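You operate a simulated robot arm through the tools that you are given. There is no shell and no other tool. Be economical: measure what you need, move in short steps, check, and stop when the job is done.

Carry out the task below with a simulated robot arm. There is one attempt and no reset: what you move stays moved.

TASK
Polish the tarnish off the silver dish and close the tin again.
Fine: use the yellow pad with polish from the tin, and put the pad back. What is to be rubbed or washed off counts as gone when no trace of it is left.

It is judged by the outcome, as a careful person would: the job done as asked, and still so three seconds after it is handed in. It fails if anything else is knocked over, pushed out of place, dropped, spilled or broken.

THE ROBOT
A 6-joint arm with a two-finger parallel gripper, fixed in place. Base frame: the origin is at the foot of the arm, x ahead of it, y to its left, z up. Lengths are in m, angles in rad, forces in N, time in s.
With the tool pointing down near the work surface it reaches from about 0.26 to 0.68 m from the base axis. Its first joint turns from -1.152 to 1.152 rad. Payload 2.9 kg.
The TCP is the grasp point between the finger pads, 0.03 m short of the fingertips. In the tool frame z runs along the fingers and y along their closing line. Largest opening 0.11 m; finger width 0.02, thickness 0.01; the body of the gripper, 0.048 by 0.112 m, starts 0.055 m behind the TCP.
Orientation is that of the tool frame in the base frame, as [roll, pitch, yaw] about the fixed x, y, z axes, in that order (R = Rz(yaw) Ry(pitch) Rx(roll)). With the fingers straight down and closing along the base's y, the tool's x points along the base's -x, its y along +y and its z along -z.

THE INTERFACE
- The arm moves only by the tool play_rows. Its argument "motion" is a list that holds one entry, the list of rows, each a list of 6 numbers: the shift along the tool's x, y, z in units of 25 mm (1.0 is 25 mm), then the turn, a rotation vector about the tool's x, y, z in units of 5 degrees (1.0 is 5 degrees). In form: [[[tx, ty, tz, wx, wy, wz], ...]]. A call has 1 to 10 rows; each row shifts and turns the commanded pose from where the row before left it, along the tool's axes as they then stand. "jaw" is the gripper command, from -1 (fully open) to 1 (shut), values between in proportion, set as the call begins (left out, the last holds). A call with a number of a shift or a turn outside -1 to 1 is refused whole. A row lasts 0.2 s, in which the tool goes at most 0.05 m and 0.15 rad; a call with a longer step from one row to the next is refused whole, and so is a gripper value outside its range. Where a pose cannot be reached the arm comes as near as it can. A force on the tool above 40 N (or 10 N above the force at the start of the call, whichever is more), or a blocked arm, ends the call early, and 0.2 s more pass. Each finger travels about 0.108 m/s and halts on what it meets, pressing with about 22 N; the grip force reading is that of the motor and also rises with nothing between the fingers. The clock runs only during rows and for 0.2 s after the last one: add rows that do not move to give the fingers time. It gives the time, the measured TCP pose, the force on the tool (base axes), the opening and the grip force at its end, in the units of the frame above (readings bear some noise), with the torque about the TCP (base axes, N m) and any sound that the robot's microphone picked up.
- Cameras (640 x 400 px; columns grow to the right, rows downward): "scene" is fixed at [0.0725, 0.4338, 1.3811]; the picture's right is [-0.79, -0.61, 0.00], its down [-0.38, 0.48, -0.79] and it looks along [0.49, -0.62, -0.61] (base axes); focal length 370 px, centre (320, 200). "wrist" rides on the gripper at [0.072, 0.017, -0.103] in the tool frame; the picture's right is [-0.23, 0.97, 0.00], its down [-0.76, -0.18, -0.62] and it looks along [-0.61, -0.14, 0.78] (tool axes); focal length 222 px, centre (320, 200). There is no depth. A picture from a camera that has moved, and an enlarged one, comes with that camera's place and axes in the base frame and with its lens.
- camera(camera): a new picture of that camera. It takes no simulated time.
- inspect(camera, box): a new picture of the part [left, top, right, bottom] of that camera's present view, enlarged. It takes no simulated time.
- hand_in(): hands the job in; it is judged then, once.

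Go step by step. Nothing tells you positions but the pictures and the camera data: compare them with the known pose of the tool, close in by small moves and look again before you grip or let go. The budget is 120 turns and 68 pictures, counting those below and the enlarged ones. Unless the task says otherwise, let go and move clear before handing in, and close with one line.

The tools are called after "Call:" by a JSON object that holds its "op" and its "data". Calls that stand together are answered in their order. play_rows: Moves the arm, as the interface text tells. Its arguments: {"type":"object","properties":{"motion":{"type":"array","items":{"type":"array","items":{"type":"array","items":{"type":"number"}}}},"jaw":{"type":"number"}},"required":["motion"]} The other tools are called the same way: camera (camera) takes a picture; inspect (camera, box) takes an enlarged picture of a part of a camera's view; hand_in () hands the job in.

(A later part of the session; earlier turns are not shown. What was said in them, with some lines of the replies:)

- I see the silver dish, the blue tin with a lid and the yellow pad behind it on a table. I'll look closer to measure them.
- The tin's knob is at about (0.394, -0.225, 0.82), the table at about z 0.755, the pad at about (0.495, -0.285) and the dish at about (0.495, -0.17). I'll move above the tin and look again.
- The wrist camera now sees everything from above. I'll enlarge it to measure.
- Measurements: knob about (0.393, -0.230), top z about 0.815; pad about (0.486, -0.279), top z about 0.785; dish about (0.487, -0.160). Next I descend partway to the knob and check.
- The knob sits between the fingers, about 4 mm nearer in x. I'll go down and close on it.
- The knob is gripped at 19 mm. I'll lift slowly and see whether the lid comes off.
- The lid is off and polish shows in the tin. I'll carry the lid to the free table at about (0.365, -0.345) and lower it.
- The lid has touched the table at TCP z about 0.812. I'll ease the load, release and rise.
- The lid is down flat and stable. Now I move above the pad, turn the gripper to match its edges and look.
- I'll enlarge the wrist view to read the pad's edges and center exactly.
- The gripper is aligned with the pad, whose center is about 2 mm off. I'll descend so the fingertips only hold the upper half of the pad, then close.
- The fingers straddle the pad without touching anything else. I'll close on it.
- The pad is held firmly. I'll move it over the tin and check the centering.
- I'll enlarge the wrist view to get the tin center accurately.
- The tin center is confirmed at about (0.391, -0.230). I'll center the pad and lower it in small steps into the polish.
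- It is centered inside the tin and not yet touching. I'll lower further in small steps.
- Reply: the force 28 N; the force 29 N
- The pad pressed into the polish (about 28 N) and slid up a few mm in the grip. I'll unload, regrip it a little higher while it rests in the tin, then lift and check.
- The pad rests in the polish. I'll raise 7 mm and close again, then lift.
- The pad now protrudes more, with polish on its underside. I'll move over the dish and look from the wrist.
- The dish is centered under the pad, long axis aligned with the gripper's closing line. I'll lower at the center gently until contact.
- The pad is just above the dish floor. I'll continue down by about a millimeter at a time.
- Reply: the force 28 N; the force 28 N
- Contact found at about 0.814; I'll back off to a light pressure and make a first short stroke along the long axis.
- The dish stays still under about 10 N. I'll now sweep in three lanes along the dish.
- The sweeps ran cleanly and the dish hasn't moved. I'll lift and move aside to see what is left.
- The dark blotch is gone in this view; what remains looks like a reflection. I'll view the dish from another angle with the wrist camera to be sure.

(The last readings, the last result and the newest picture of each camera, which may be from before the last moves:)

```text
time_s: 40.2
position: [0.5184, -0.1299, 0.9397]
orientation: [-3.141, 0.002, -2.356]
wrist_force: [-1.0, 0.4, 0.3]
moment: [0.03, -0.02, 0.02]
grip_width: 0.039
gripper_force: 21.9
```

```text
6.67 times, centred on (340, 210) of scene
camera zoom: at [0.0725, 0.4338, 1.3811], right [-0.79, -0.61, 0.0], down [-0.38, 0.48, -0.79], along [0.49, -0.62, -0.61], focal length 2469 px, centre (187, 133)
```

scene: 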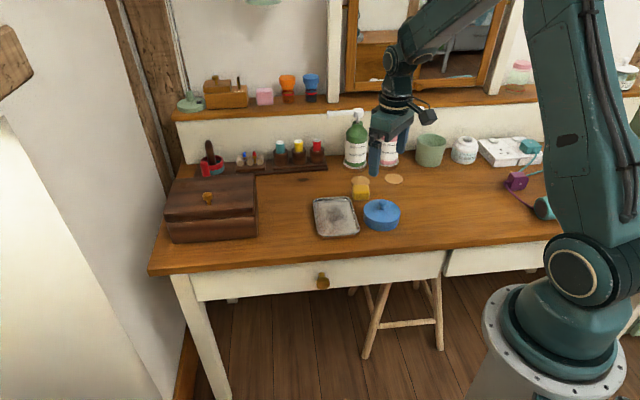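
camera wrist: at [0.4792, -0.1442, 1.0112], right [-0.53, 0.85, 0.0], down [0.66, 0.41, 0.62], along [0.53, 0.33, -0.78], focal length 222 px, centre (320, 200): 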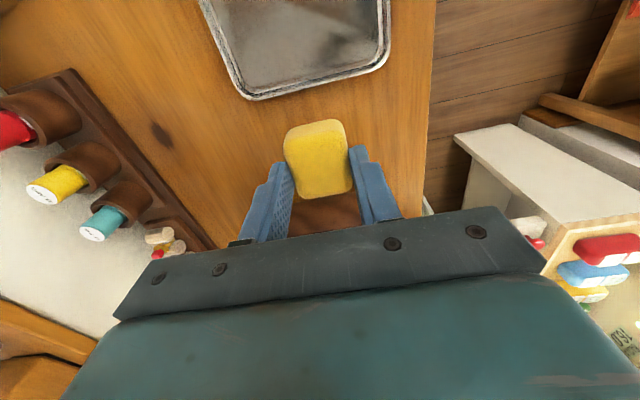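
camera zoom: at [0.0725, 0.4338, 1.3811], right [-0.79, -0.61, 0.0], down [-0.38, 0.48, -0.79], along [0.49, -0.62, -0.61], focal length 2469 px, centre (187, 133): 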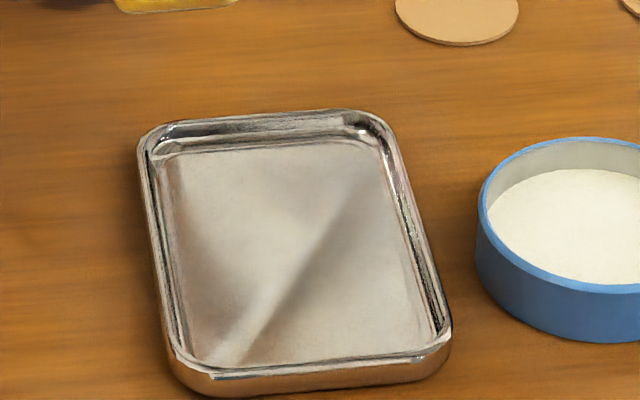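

The dish mirrors the gripper now. One brownish spot could be a reflection or a residue, so I'll shift the camera and compare.

Call:
{"op": "play_rows", "data": {"motion": [[[0.4, -0.9, -0.6, 0, 0, 0], [0.4, -0.9, -0.6, 0, 0, 0]]]}}

Call:
{"op": "inspect", "data": {"camera": "wrist", "box": [240, 0, 440, 130]}}

```text
time_s: 40.8
position: [0.5354, -0.1776, 0.968]
orientation: [3.141, 0.0, -2.356]
wrist_force: [1.0, -0.5, 0.2]
moment: [0.02, 0.02, 0.0]
grip_width: 0.0387
gripper_force: 21.9
```

```text
3.08 times, centred on (340, 65) of wrist
camera zoom: at [0.473, -0.2165, 1.0714], right [-0.53, 0.85, 0.0], down [0.66, 0.41, 0.62], along [0.53, 0.33, -0.78], focal length 684 px, centre (258, 615)
```

zoom: 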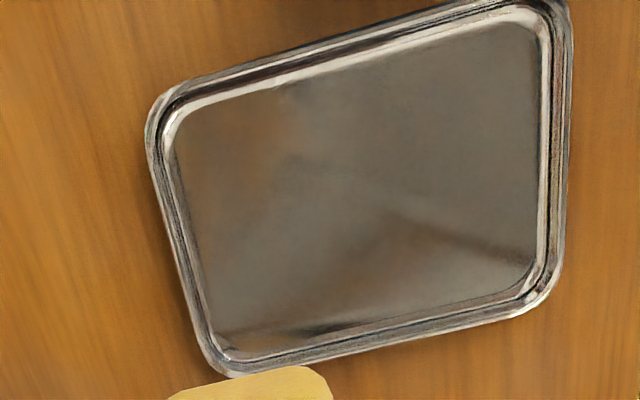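

The spot vanished, so it was a reflection. To be sure no faint trace remains, I'll do one more light pass.

Call:
{"op": "play_rows", "data": {"motion": [[[0.4, 0.98, 0.3, 0, 0, 0], [0.39, 0.97, 0.3, 0, 0, 0], [0, 0, 0.8, 0, 0, 0], [0, 0, 0.9, 0, 0, 0], [0, 0, 0.9, 0, 0, 0], [0, 0, 0.9, 0, 0, 0], [0, 0, 0.9, 0, 0, 0], [0, 0, 0.8, 0, 0, 0], [0, 0, 0.15, 0, 0, 0], [0, 0, 0, 0, 0, 0]]]}}

```text
time_s: 43.0
position: [0.4856, -0.1541, 0.8199]
orientation: [-3.141, 0.0, -2.356]
wrist_force: [-0.1, -0.6, 0.4]
moment: [0.0, 0.0, 0.0]
grip_width: 0.0386
gripper_force: 22.2
```

Call:
{"op": "play_rows", "data": {"motion": [[[0, 0, 0.1, 0, 0, 0], [0, 0, 0.1, 0, 0, 0], [0, 0, 0, 0, 0, 0]]]}}

Call:
{"op": "play_rows", "data": {"motion": [[[0, 0, 0.06, 0, 0, 0], [0, 0, 0, 0, 0, 0]]]}}

```text
time_s: 43.8
position: [0.4848, -0.1542, 0.8152]
orientation: [-3.139, 0.0, -2.356]
wrist_force: [-0.2, -0.7, 0.3]
moment: [0.01, 0.04, 0.01]
grip_width: 0.0386
gripper_force: 22.1
```

```text
time_s: 44.4
position: [0.486, -0.1556, 0.8133]
orientation: [3.14, 0.001, -2.356]
wrist_force: [0.2, 0.2, 0.1]
moment: [-0.03, 0.03, 0.02]
grip_width: 0.0388
gripper_force: 22.0
```

Call:
{"op": "play_rows", "data": {"motion": [[[0, 0, 0.04, 0, 0, 0], [0, 0, 0, 0, 0, 0]]]}}

```text
time_s: 45.0
position: [0.4872, -0.1559, 0.8124]
orientation: [-3.14, -0.001, -2.358]
wrist_force: [-3.3, 2.2, 10.4]
moment: [0.07, 0.13, 0.0]
grip_width: 0.0387
gripper_force: 21.9
```

Contact is about 10 N. I'll run cross strokes and lanes over the whole floor once more.

Call:
{"op": "play_rows", "data": {"motion": [[[0.44, 0.5, 0, 0, 0, 0], [0, 0.5, 0, 0, 0, 0], [0, -0.7, 0, 0, 0, 0], [0, -0.7, 0, 0, 0, 0], [0, -0.75, 0, 0, 0, 0], [-0.44, 0, 0, 0, 0, 0], [0, 0.7, 0, 0, 0, 0], [0, 0.7, 0, 0, 0, 0], [0, 0.75, 0, 0, 0, 0], [-0.44, 0, 0, 0, 0, 0]]]}}

Call:
{"op": "play_rows", "data": {"motion": [[[0, -0.7, 0, 0, 0, 0], [0, -0.7, 0, 0, 0, 0], [0, -0.75, 0, 0, 0, 0], [0.44, 0.3, 0, 0, 0, 0], [0.44, 0.2, 0, 0, 0, 0], [-0.88, 0.2, 0, 0, 0, 0], [0.88, 0.2, 0, 0, 0, 0], [-0.88, 0.2, 0, 0, 0, 0], [0.44, 0, 0, 0, 0, 0]]]}}

Call:
{"op": "play_rows", "data": {"motion": [[[0, 0, -0.8, 0, 0, 0], [0, 0, -0.8, 0, 0, 0], [0, 0, -0.6, 0, 0, 0], [0.8, 0, 0, 0, 0, 0.7], [0.8, 0, 0, 0, 0, 0.7], [0.8, 0, 0, 0, 0, 0]]]}}

Call:
{"op": "inspect", "data": {"camera": "scene", "box": [295, 180, 385, 240]}}

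```text
time_s: 47.2
position: [0.4759, -0.1304, 0.8125]
orientation: [-3.14, -0.002, -2.358]
wrist_force: [-3.5, -3.1, 12.0]
moment: [-0.14, 0.07, -0.02]
grip_width: 0.0388
gripper_force: 22.4
```

```text
time_s: 49.2
position: [0.4911, -0.1542, 0.8129]
orientation: [-3.14, 0.005, -2.35]
wrist_force: [6.8, 9.3, 26.2]
moment: [0.24, -0.2, 0.01]
grip_width: 0.0389
gripper_force: 21.6
```

```text
time_s: 50.6
position: [0.4438, -0.1972, 0.866]
orientation: [3.141, 0.001, -2.479]
wrist_force: [0.2, 0.0, -0.6]
moment: [0.01, 0.0, 0.01]
grip_width: 0.0387
gripper_force: 22.2
```

```text
6.67 times, centred on (340, 210) of scene
camera zoom: at [0.0725, 0.4338, 1.3811], right [-0.79, -0.61, 0.0], down [-0.38, 0.48, -0.79], along [0.49, -0.62, -0.61], focal length 2469 px, centre (187, 133)
```

zoom: 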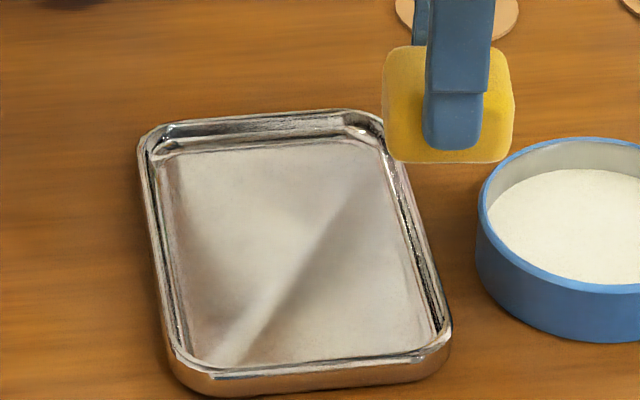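

The dish is clean and in place. Now the pad goes back to its original spot at about (0.487, -0.280), same orientation.

Call:
{"op": "play_rows", "data": {"motion": [[[0.17, -0.92, 0, 0, 0, 0], [0.17, -0.92, 0, 0, 0, 0], [0.17, -0.92, 0, 0, 0, 0], [0.17, -0.92, 0, 0, 0, 0], [0, 0, 0.7, 0, 0, 0], [0, 0, 0.7, 0, 0, 0], [0, 0, 0.5, 0, 0, 0], [0, 0, 0.1, 0, 0, 0], [0, 0, 0, 0, 0, 0]]]}}

Call:
{"op": "inspect", "data": {"camera": "scene", "box": [310, 150, 430, 240]}}

```text
time_s: 52.6
position: [0.4856, -0.279, 0.8175]
orientation: [-3.141, 0.001, -2.479]
wrist_force: [0.0, 0.8, 0.7]
moment: [-0.01, -0.01, 0.03]
grip_width: 0.0386
gripper_force: 22.1
```

```text
4.44 times, centred on (370, 195) of scene
camera zoom: at [0.0725, 0.4338, 1.3811], right [-0.79, -0.61, 0.0], down [-0.38, 0.48, -0.79], along [0.49, -0.62, -0.61], focal length 1646 px, centre (98, 222)
```

zoom: 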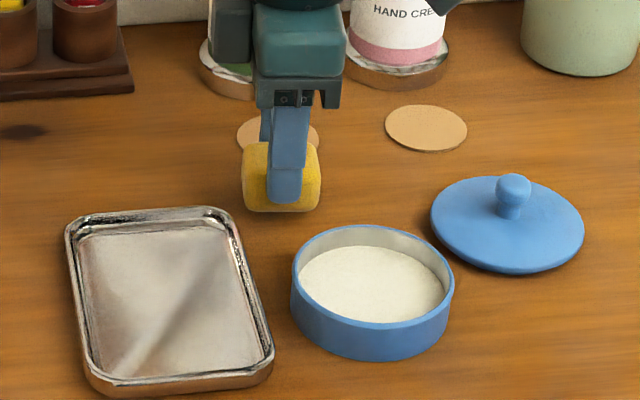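

Call:
{"op": "play_rows", "data": {"motion": [[[-0.02, -0.07, 0.1, 0, 0, 0], [0, 0, 0.08, 0, 0, 0], [0, 0, 0.06, 0, 0, 0], [0, 0, 0, 0, 0, 0]]]}}

Call:
{"op": "play_rows", "data": {"motion": [[[0, 0, 0.06, 0, 0, 0], [0, 0, 0.04, 0, 0, 0], [0, 0, 0, 0, 0, 0]]]}}

```text
time_s: 53.6
position: [0.4868, -0.2792, 0.8117]
orientation: [3.14, 0.001, -2.479]
wrist_force: [-0.1, -0.7, -0.1]
moment: [0.0, -0.03, 0.0]
grip_width: 0.0387
gripper_force: 22.4
```

```text
time_s: 54.4
position: [0.4881, -0.2792, 0.8085]
orientation: [-3.14, 0.0, -2.478]
wrist_force: [0.2, -0.2, 0.0]
moment: [-0.01, 0.03, 0.0]
grip_width: 0.0386
gripper_force: 21.5
```

Call:
{"op": "play_rows", "data": {"motion": [[[0, 0, 0.05, 0, 0, 0], [0, 0, 0, 0, 0, 0]]]}}

Call:
{"op": "play_rows", "data": {"motion": [[[0, 0, 0.03, 0, 0, 0], [0, 0, 0, 0, 0, 0]]]}}

```text
time_s: 55.0
position: [0.4886, -0.2791, 0.8066]
orientation: [-3.141, 0.0, -2.479]
wrist_force: [0.1, 0.7, -0.6]
moment: [-0.01, 0.04, -0.05]
grip_width: 0.0388
gripper_force: 21.5
```

```text
time_s: 55.6
position: [0.4876, -0.2794, 0.8068]
orientation: [-3.14, 0.002, -2.478]
wrist_force: [-0.6, 2.0, 4.1]
moment: [0.11, 0.0, 0.02]
grip_width: 0.0388
gripper_force: 22.1
```

The pad touches the table at its original place. I'll open gently, rise and look.

Call:
{"op": "play_rows", "data": {"motion": [[[0, 0, 0, 0, 0, 0], [0, 0, 0, 0, 0, 0], [0, 0, -0.6, 0, 0, 0], [0, 0, -0.9, 0, 0, 0], [0, 0, -0.9, 0, 0, 0], [0, 0, -0.9, 0, 0, 0]]], "jaw": -0.2}}

Call:
{"op": "inspect", "data": {"camera": "scene", "box": [310, 150, 430, 240]}}

Call:
{"op": "camera", "data": {"camera": "wrist"}}

```text
time_s: 57.0
position: [0.4884, -0.2802, 0.8903]
orientation: [-3.141, 0.0, -2.479]
wrist_force: [0.3, -0.2, 0.4]
moment: [-0.01, -0.04, 0.03]
grip_width: 0.0658
gripper_force: 0.1
```

```text
4.44 times, centred on (370, 195) of scene
camera zoom: at [0.0725, 0.4338, 1.3811], right [-0.79, -0.61, 0.0], down [-0.38, 0.48, -0.79], along [0.49, -0.62, -0.61], focal length 1646 px, centre (98, 222)
```

zoom: 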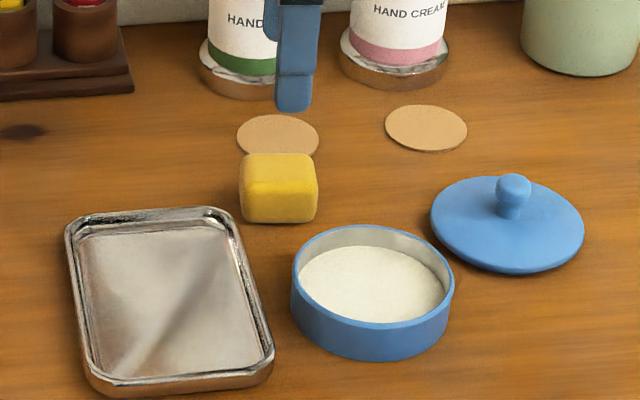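

```text
24 pictures are left
camera wrist: at [0.4213, -0.3108, 0.9928], right [-0.42, 0.91, 0.0], down [0.71, 0.33, 0.62], along [0.57, 0.26, -0.78], focal length 222 px, centre (320, 200)
```

wrist: 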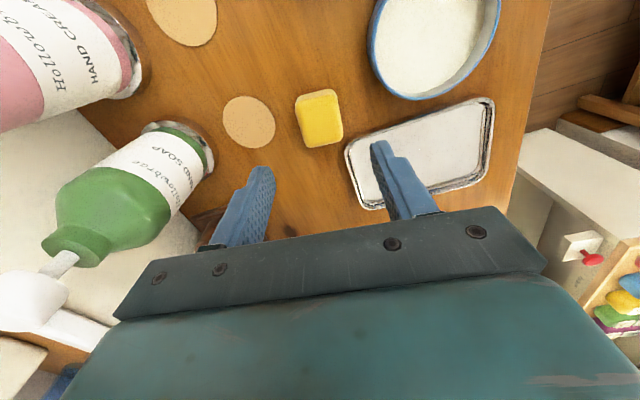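

The pad is back exactly where it was. Now I turn back and go to the lid at (0.364, -0.344).

Call:
{"op": "play_rows", "data": {"motion": [[[0, 0, 0, 0, 0, 0.95], [0, 0, 0, 0, 0, 0.95], [0, 0, 0, 0, 0, 0.95], [0, 0, 0, 0, 0, 0.95], [0, 0, 0, 0, 0, 0.95], [0, 0, 0, 0, 0, 0.95], [0, 0, 0, 0, 0, 0.95], [0, 0, 0, 0, 0, 0.95]]], "jaw": 0.1}}

Call:
{"op": "play_rows", "data": {"motion": [[[0.83, -0.43, 0, 0, 0, 0], [0.83, -0.43, 0, 0, 0, 0], [0.83, -0.43, 0, 0, 0, 0], [0.83, -0.43, 0, 0, 0, 0], [0.83, -0.43, 0, 0, 0, 0], [0.83, -0.43, 0, 0, 0, 0], [0, 0, 0, 0, 0, 0]]]}}

Call:
{"op": "camera", "data": {"camera": "wrist"}}

```text
time_s: 58.8
position: [0.4874, -0.2786, 0.889]
orientation: [3.141, 0.0, 3.139]
wrist_force: [0.0, -0.2, -0.3]
moment: [0.0, 0.01, 0.0]
grip_width: 0.0494
gripper_force: 0.2
```

```text
time_s: 60.4
position: [0.361, -0.3449, 0.8893]
orientation: [3.141, 0.0, -3.141]
wrist_force: [0.0, -0.8, 0.0]
moment: [0.0, 0.0, -0.03]
grip_width: 0.0496
gripper_force: 0.1
```

```text
23 pictures are left
camera wrist: at [0.2895, -0.3278, 0.992], right [0.23, 0.97, 0.0], down [0.76, -0.18, 0.62], along [0.61, -0.14, -0.78], focal length 222 px, centre (320, 200)
```

wrist: 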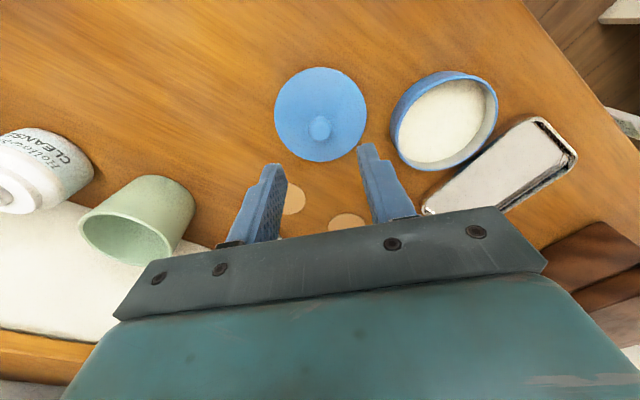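

I'm above the knob; I'll descend to the release pose (z 0.812) and grip.

Call:
{"op": "play_rows", "data": {"motion": [[[-0.12, 0.03, 0.8, 0, 0, 0], [0, 0, 0.8, 0, 0, 0], [0, 0, 0.8, 0, 0, 0], [0, 0, 0.4, 0, 0, 0], [0, 0, 0.24, 0, 0, 0], [0, 0, 0, 0, 0, 0]]]}}

Call:
{"op": "play_rows", "data": {"motion": [[[0, 0, 0, 0, 0, 0], [0, 0, 0, 0, 0, 0], [0, 0, 0, 0, 0, 0]]], "jaw": 1}}

Call:
{"op": "play_rows", "data": {"motion": [[[0, 0, -0.2, 0, 0, 0], [0, 0, -0.6, 0, 0, 0], [0, 0, -0.8, 0, 0, 0], [0, 0, -0.8, 0, 0, 0], [0, 0, -0.5, 0, 0, 0]]]}}

Call:
{"op": "inspect", "data": {"camera": "scene", "box": [340, 140, 480, 240]}}

```text
time_s: 61.8
position: [0.3648, -0.3447, 0.8135]
orientation: [3.141, 0.001, 3.141]
wrist_force: [-0.4, -0.8, 0.1]
moment: [0.01, 0.0, -0.02]
grip_width: 0.0497
gripper_force: 0.0
```

```text
time_s: 62.6
position: [0.3649, -0.3434, 0.8122]
orientation: [-3.14, 0.001, -3.141]
wrist_force: [0.5, 0.6, 0.1]
moment: [0.01, 0.0, 0.0]
grip_width: 0.0191
gripper_force: 22.3
```

```text
time_s: 63.8
position: [0.365, -0.3446, 0.8849]
orientation: [-3.141, 0.0, -3.141]
wrist_force: [-0.5, 0.1, -0.5]
moment: [-0.01, 0.05, -0.05]
grip_width: 0.0189
gripper_force: 22.8
```

```text
4.00 times, centred on (410, 190) of scene
camera zoom: at [0.0725, 0.4338, 1.3811], right [-0.79, -0.61, 0.0], down [-0.38, 0.48, -0.79], along [0.49, -0.62, -0.61], focal length 1482 px, centre (-40, 240)
```

zoom: 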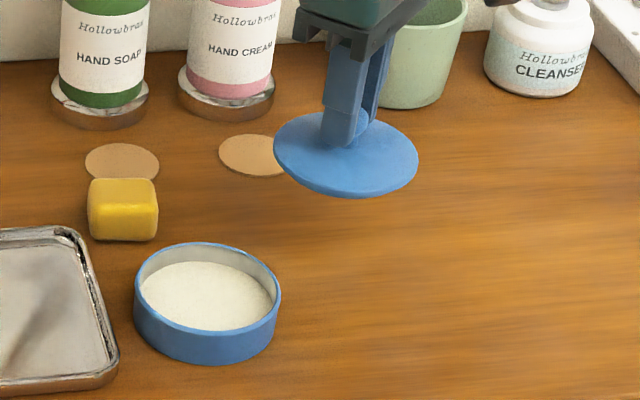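

The lid is lifted level. The tin hasn't moved, so I bring it back over the original grip position (0.3928, -0.2305).

Call:
{"op": "play_rows", "data": {"motion": [[[-0.22, 0.91, 0, 0, 0, 0], [-0.22, 0.91, 0, 0, 0, 0], [-0.22, 0.91, 0, 0, 0, 0], [-0.22, 0.91, 0, 0, 0, 0], [-0.22, 0.91, 0, 0, 0, 0], [0, 0, 0.8, 0, 0, 0], [0, 0, 0.6, 0, 0, 0], [0, 0, 0, 0, 0, 0]]]}}

Call:
{"op": "inspect", "data": {"camera": "scene", "box": [340, 170, 430, 240]}}

Call:
{"op": "inspect", "data": {"camera": "wrist", "box": [220, 40, 420, 220]}}

```text
time_s: 65.6
position: [0.3936, -0.2316, 0.8515]
orientation: [-3.141, 0.0, 3.141]
wrist_force: [0.3, -0.1, 0.4]
moment: [-0.01, 0.01, -0.04]
grip_width: 0.019
gripper_force: 21.9
```

```text
5.71 times, centred on (385, 205) of scene
camera zoom: at [0.0725, 0.4338, 1.3811], right [-0.79, -0.61, 0.0], down [-0.38, 0.48, -0.79], along [0.49, -0.62, -0.61], focal length 2116 px, centre (-51, 171)
```

zoom: 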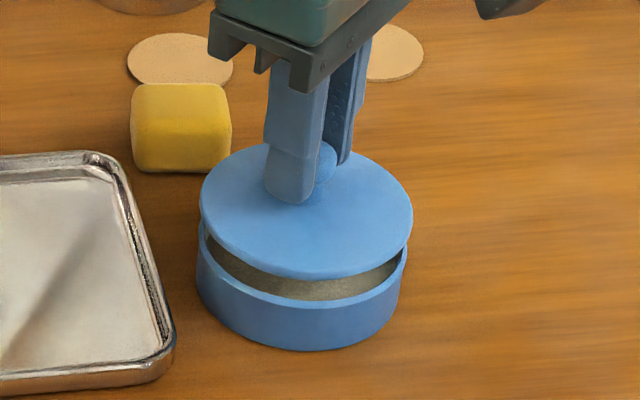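

```text
2.22 times, centred on (320, 130) of wrist
camera zoom: at [0.3218, -0.2132, 0.9532], right [0.23, 0.97, 0.0], down [0.76, -0.18, 0.62], along [0.61, -0.14, -0.78], focal length 494 px, centre (320, 356)
```

zoom: 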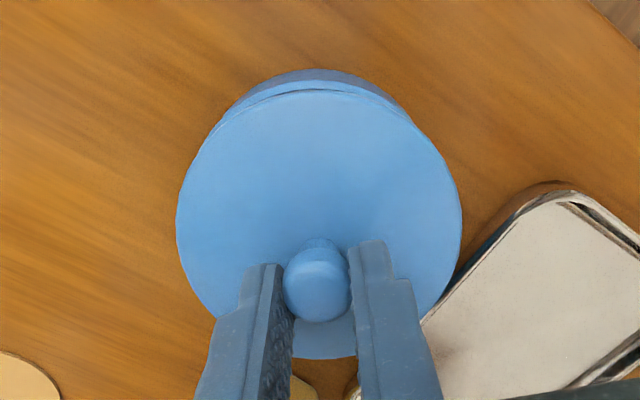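

The lid is aligned above the tin. I'll lower slowly onto it.

Call:
{"op": "play_rows", "data": {"motion": [[[0.02, 0.04, 0.3, 0, 0, 0], [0, 0, 0.2, 0, 0, 0], [0, 0, 0.1, 0, 0, 0], [0, 0, 0, 0, 0, 0]]]}}

Call:
{"op": "play_rows", "data": {"motion": [[[0, 0, 0.08, 0, 0, 0], [0, 0, 0.05, 0, 0, 0], [0, 0, 0, 0, 0, 0]]]}}

Call:
{"op": "inspect", "data": {"camera": "scene", "box": [340, 170, 430, 240]}}

```text
time_s: 66.6
position: [0.3931, -0.2297, 0.8344]
orientation: [3.141, -0.001, -3.141]
wrist_force: [-0.1, -0.6, 0.0]
moment: [-0.04, 0.0, -0.02]
grip_width: 0.0193
gripper_force: 22.1
```

```text
time_s: 67.4
position: [0.3924, -0.23, 0.8333]
orientation: [-3.139, 0.004, -3.141]
wrist_force: [-0.7, -3.6, 18.4]
moment: [-0.07, 0.0, -0.04]
grip_width: 0.0192
gripper_force: 22.4
```

```text
5.71 times, centred on (385, 205) of scene
camera zoom: at [0.0722, 0.4338, 1.3811], right [-0.79, -0.61, 0.0], down [-0.38, 0.48, -0.79], along [0.49, -0.62, -0.61], focal length 2116 px, centre (-51, 171)
```

zoom: 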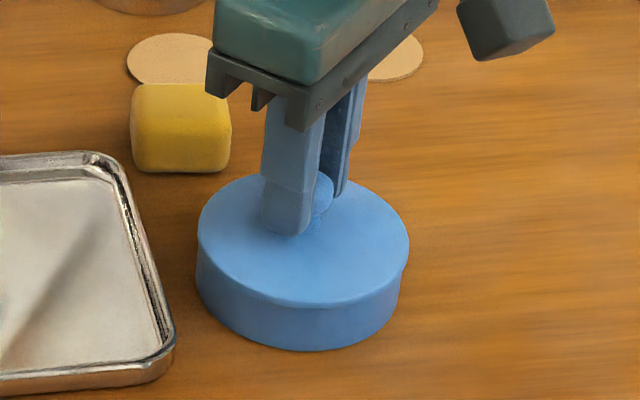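

The lid is seated at its original height (0.833). I'll release and move clear.

Call:
{"op": "play_rows", "data": {"motion": [[[0, 0, -0.05, 0, 0, 0], [0, 0, 0, 0, 0, 0]]]}}

Call:
{"op": "play_rows", "data": {"motion": [[[0, 0, 0, 0, 0, 0], [0, 0, 0, 0, 0, 0], [0, 0, -0.5, 0, 0, 0], [0, 0, -0.9, 0, 0, 0], [0, 0, -0.9, 0, 0, 0], [0, 0.6, -0.9, 0, 0, 0], [0, 0.9, -0.9, 0, 0, 0], [0, 0.9, -0.9, 0, 0, 0]]], "jaw": 0.1}}

Call:
{"op": "inspect", "data": {"camera": "scene", "box": [290, 160, 430, 248]}}

Call:
{"op": "camera", "data": {"camera": "wrist"}}

```text
time_s: 68.0
position: [0.3914, -0.2288, 0.8325]
orientation: [3.14, -0.001, -3.141]
wrist_force: [2.1, -1.6, 2.1]
moment: [-0.12, -0.21, -0.04]
grip_width: 0.019
gripper_force: 21.8
```

```text
time_s: 69.8
position: [0.3937, -0.1668, 0.959]
orientation: [-3.141, -0.001, 3.141]
wrist_force: [-0.2, 0.3, 0.8]
moment: [0.01, 0.01, -0.04]
grip_width: 0.0497
gripper_force: 0.0
```

```text
4.55 times, centred on (360, 204) of scene
camera zoom: at [0.0725, 0.4338, 1.3811], right [-0.79, -0.61, 0.0], down [-0.38, 0.48, -0.79], along [0.49, -0.62, -0.61], focal length 1684 px, centre (138, 182)
```

zoom: 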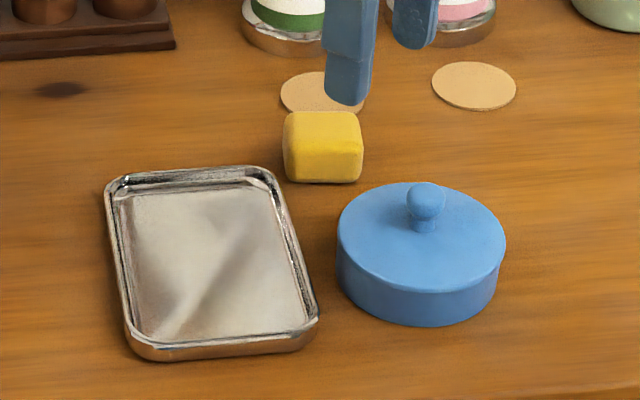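

```text
17 pictures are left
camera wrist: at [0.3217, -0.1508, 1.0623], right [0.23, 0.97, 0.0], down [0.76, -0.18, 0.62], along [0.61, -0.14, -0.78], focal length 222 px, centre (320, 200)
```

wrist: 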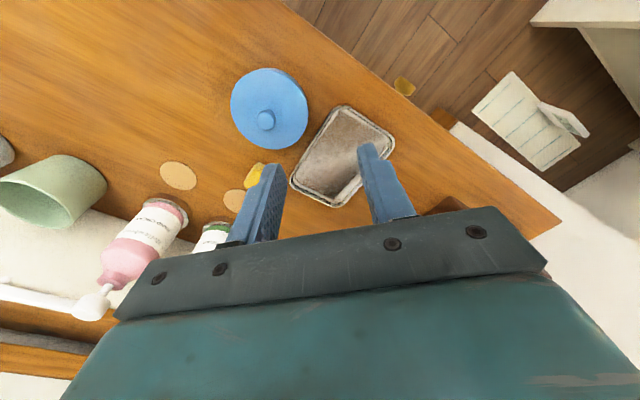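

Everything looks in place. A last close look at the tin and dish.

Call:
{"op": "inspect", "data": {"camera": "scene", "box": [355, 190, 410, 236]}}

Call:
{"op": "inspect", "data": {"camera": "wrist", "box": [215, 50, 405, 220]}}

```text
8.70 times, centred on (382, 213) of scene
camera zoom: at [0.0725, 0.4338, 1.3811], right [-0.79, -0.61, 0.0], down [-0.38, 0.48, -0.79], along [0.49, -0.62, -0.61], focal length 3221 px, centre (-224, 87)
```

zoom: 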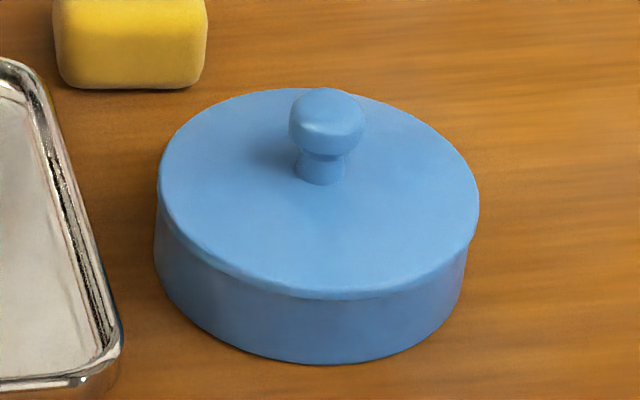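

```text
2.35 times, centred on (310, 135) of wrist
camera zoom: at [0.3217, -0.1508, 1.0623], right [0.23, 0.97, 0.0], down [0.76, -0.18, 0.62], along [0.61, -0.14, -0.78], focal length 523 px, centre (344, 353)
```

zoom: 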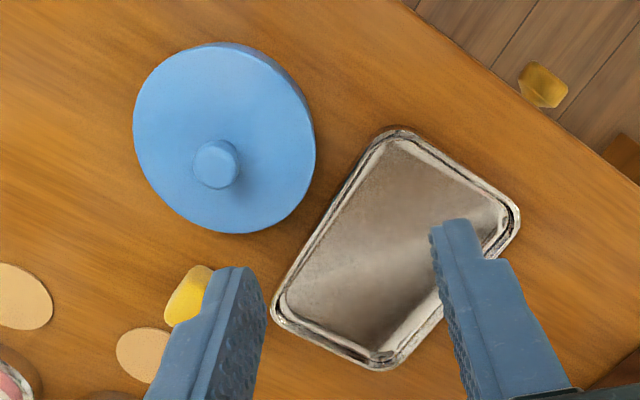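

The lid is seated flat, the pad is back, and the dish shows no trace of tarnish. I'm handing in.

Call:
{"op": "hand_in", "data": {}}

```text
The job is handed in.
```

The tarnish is polished off the silver dish with no trace visible from either camera. The yellow pad is back where it was, the tin is closed again, and I saw nothing else moved.
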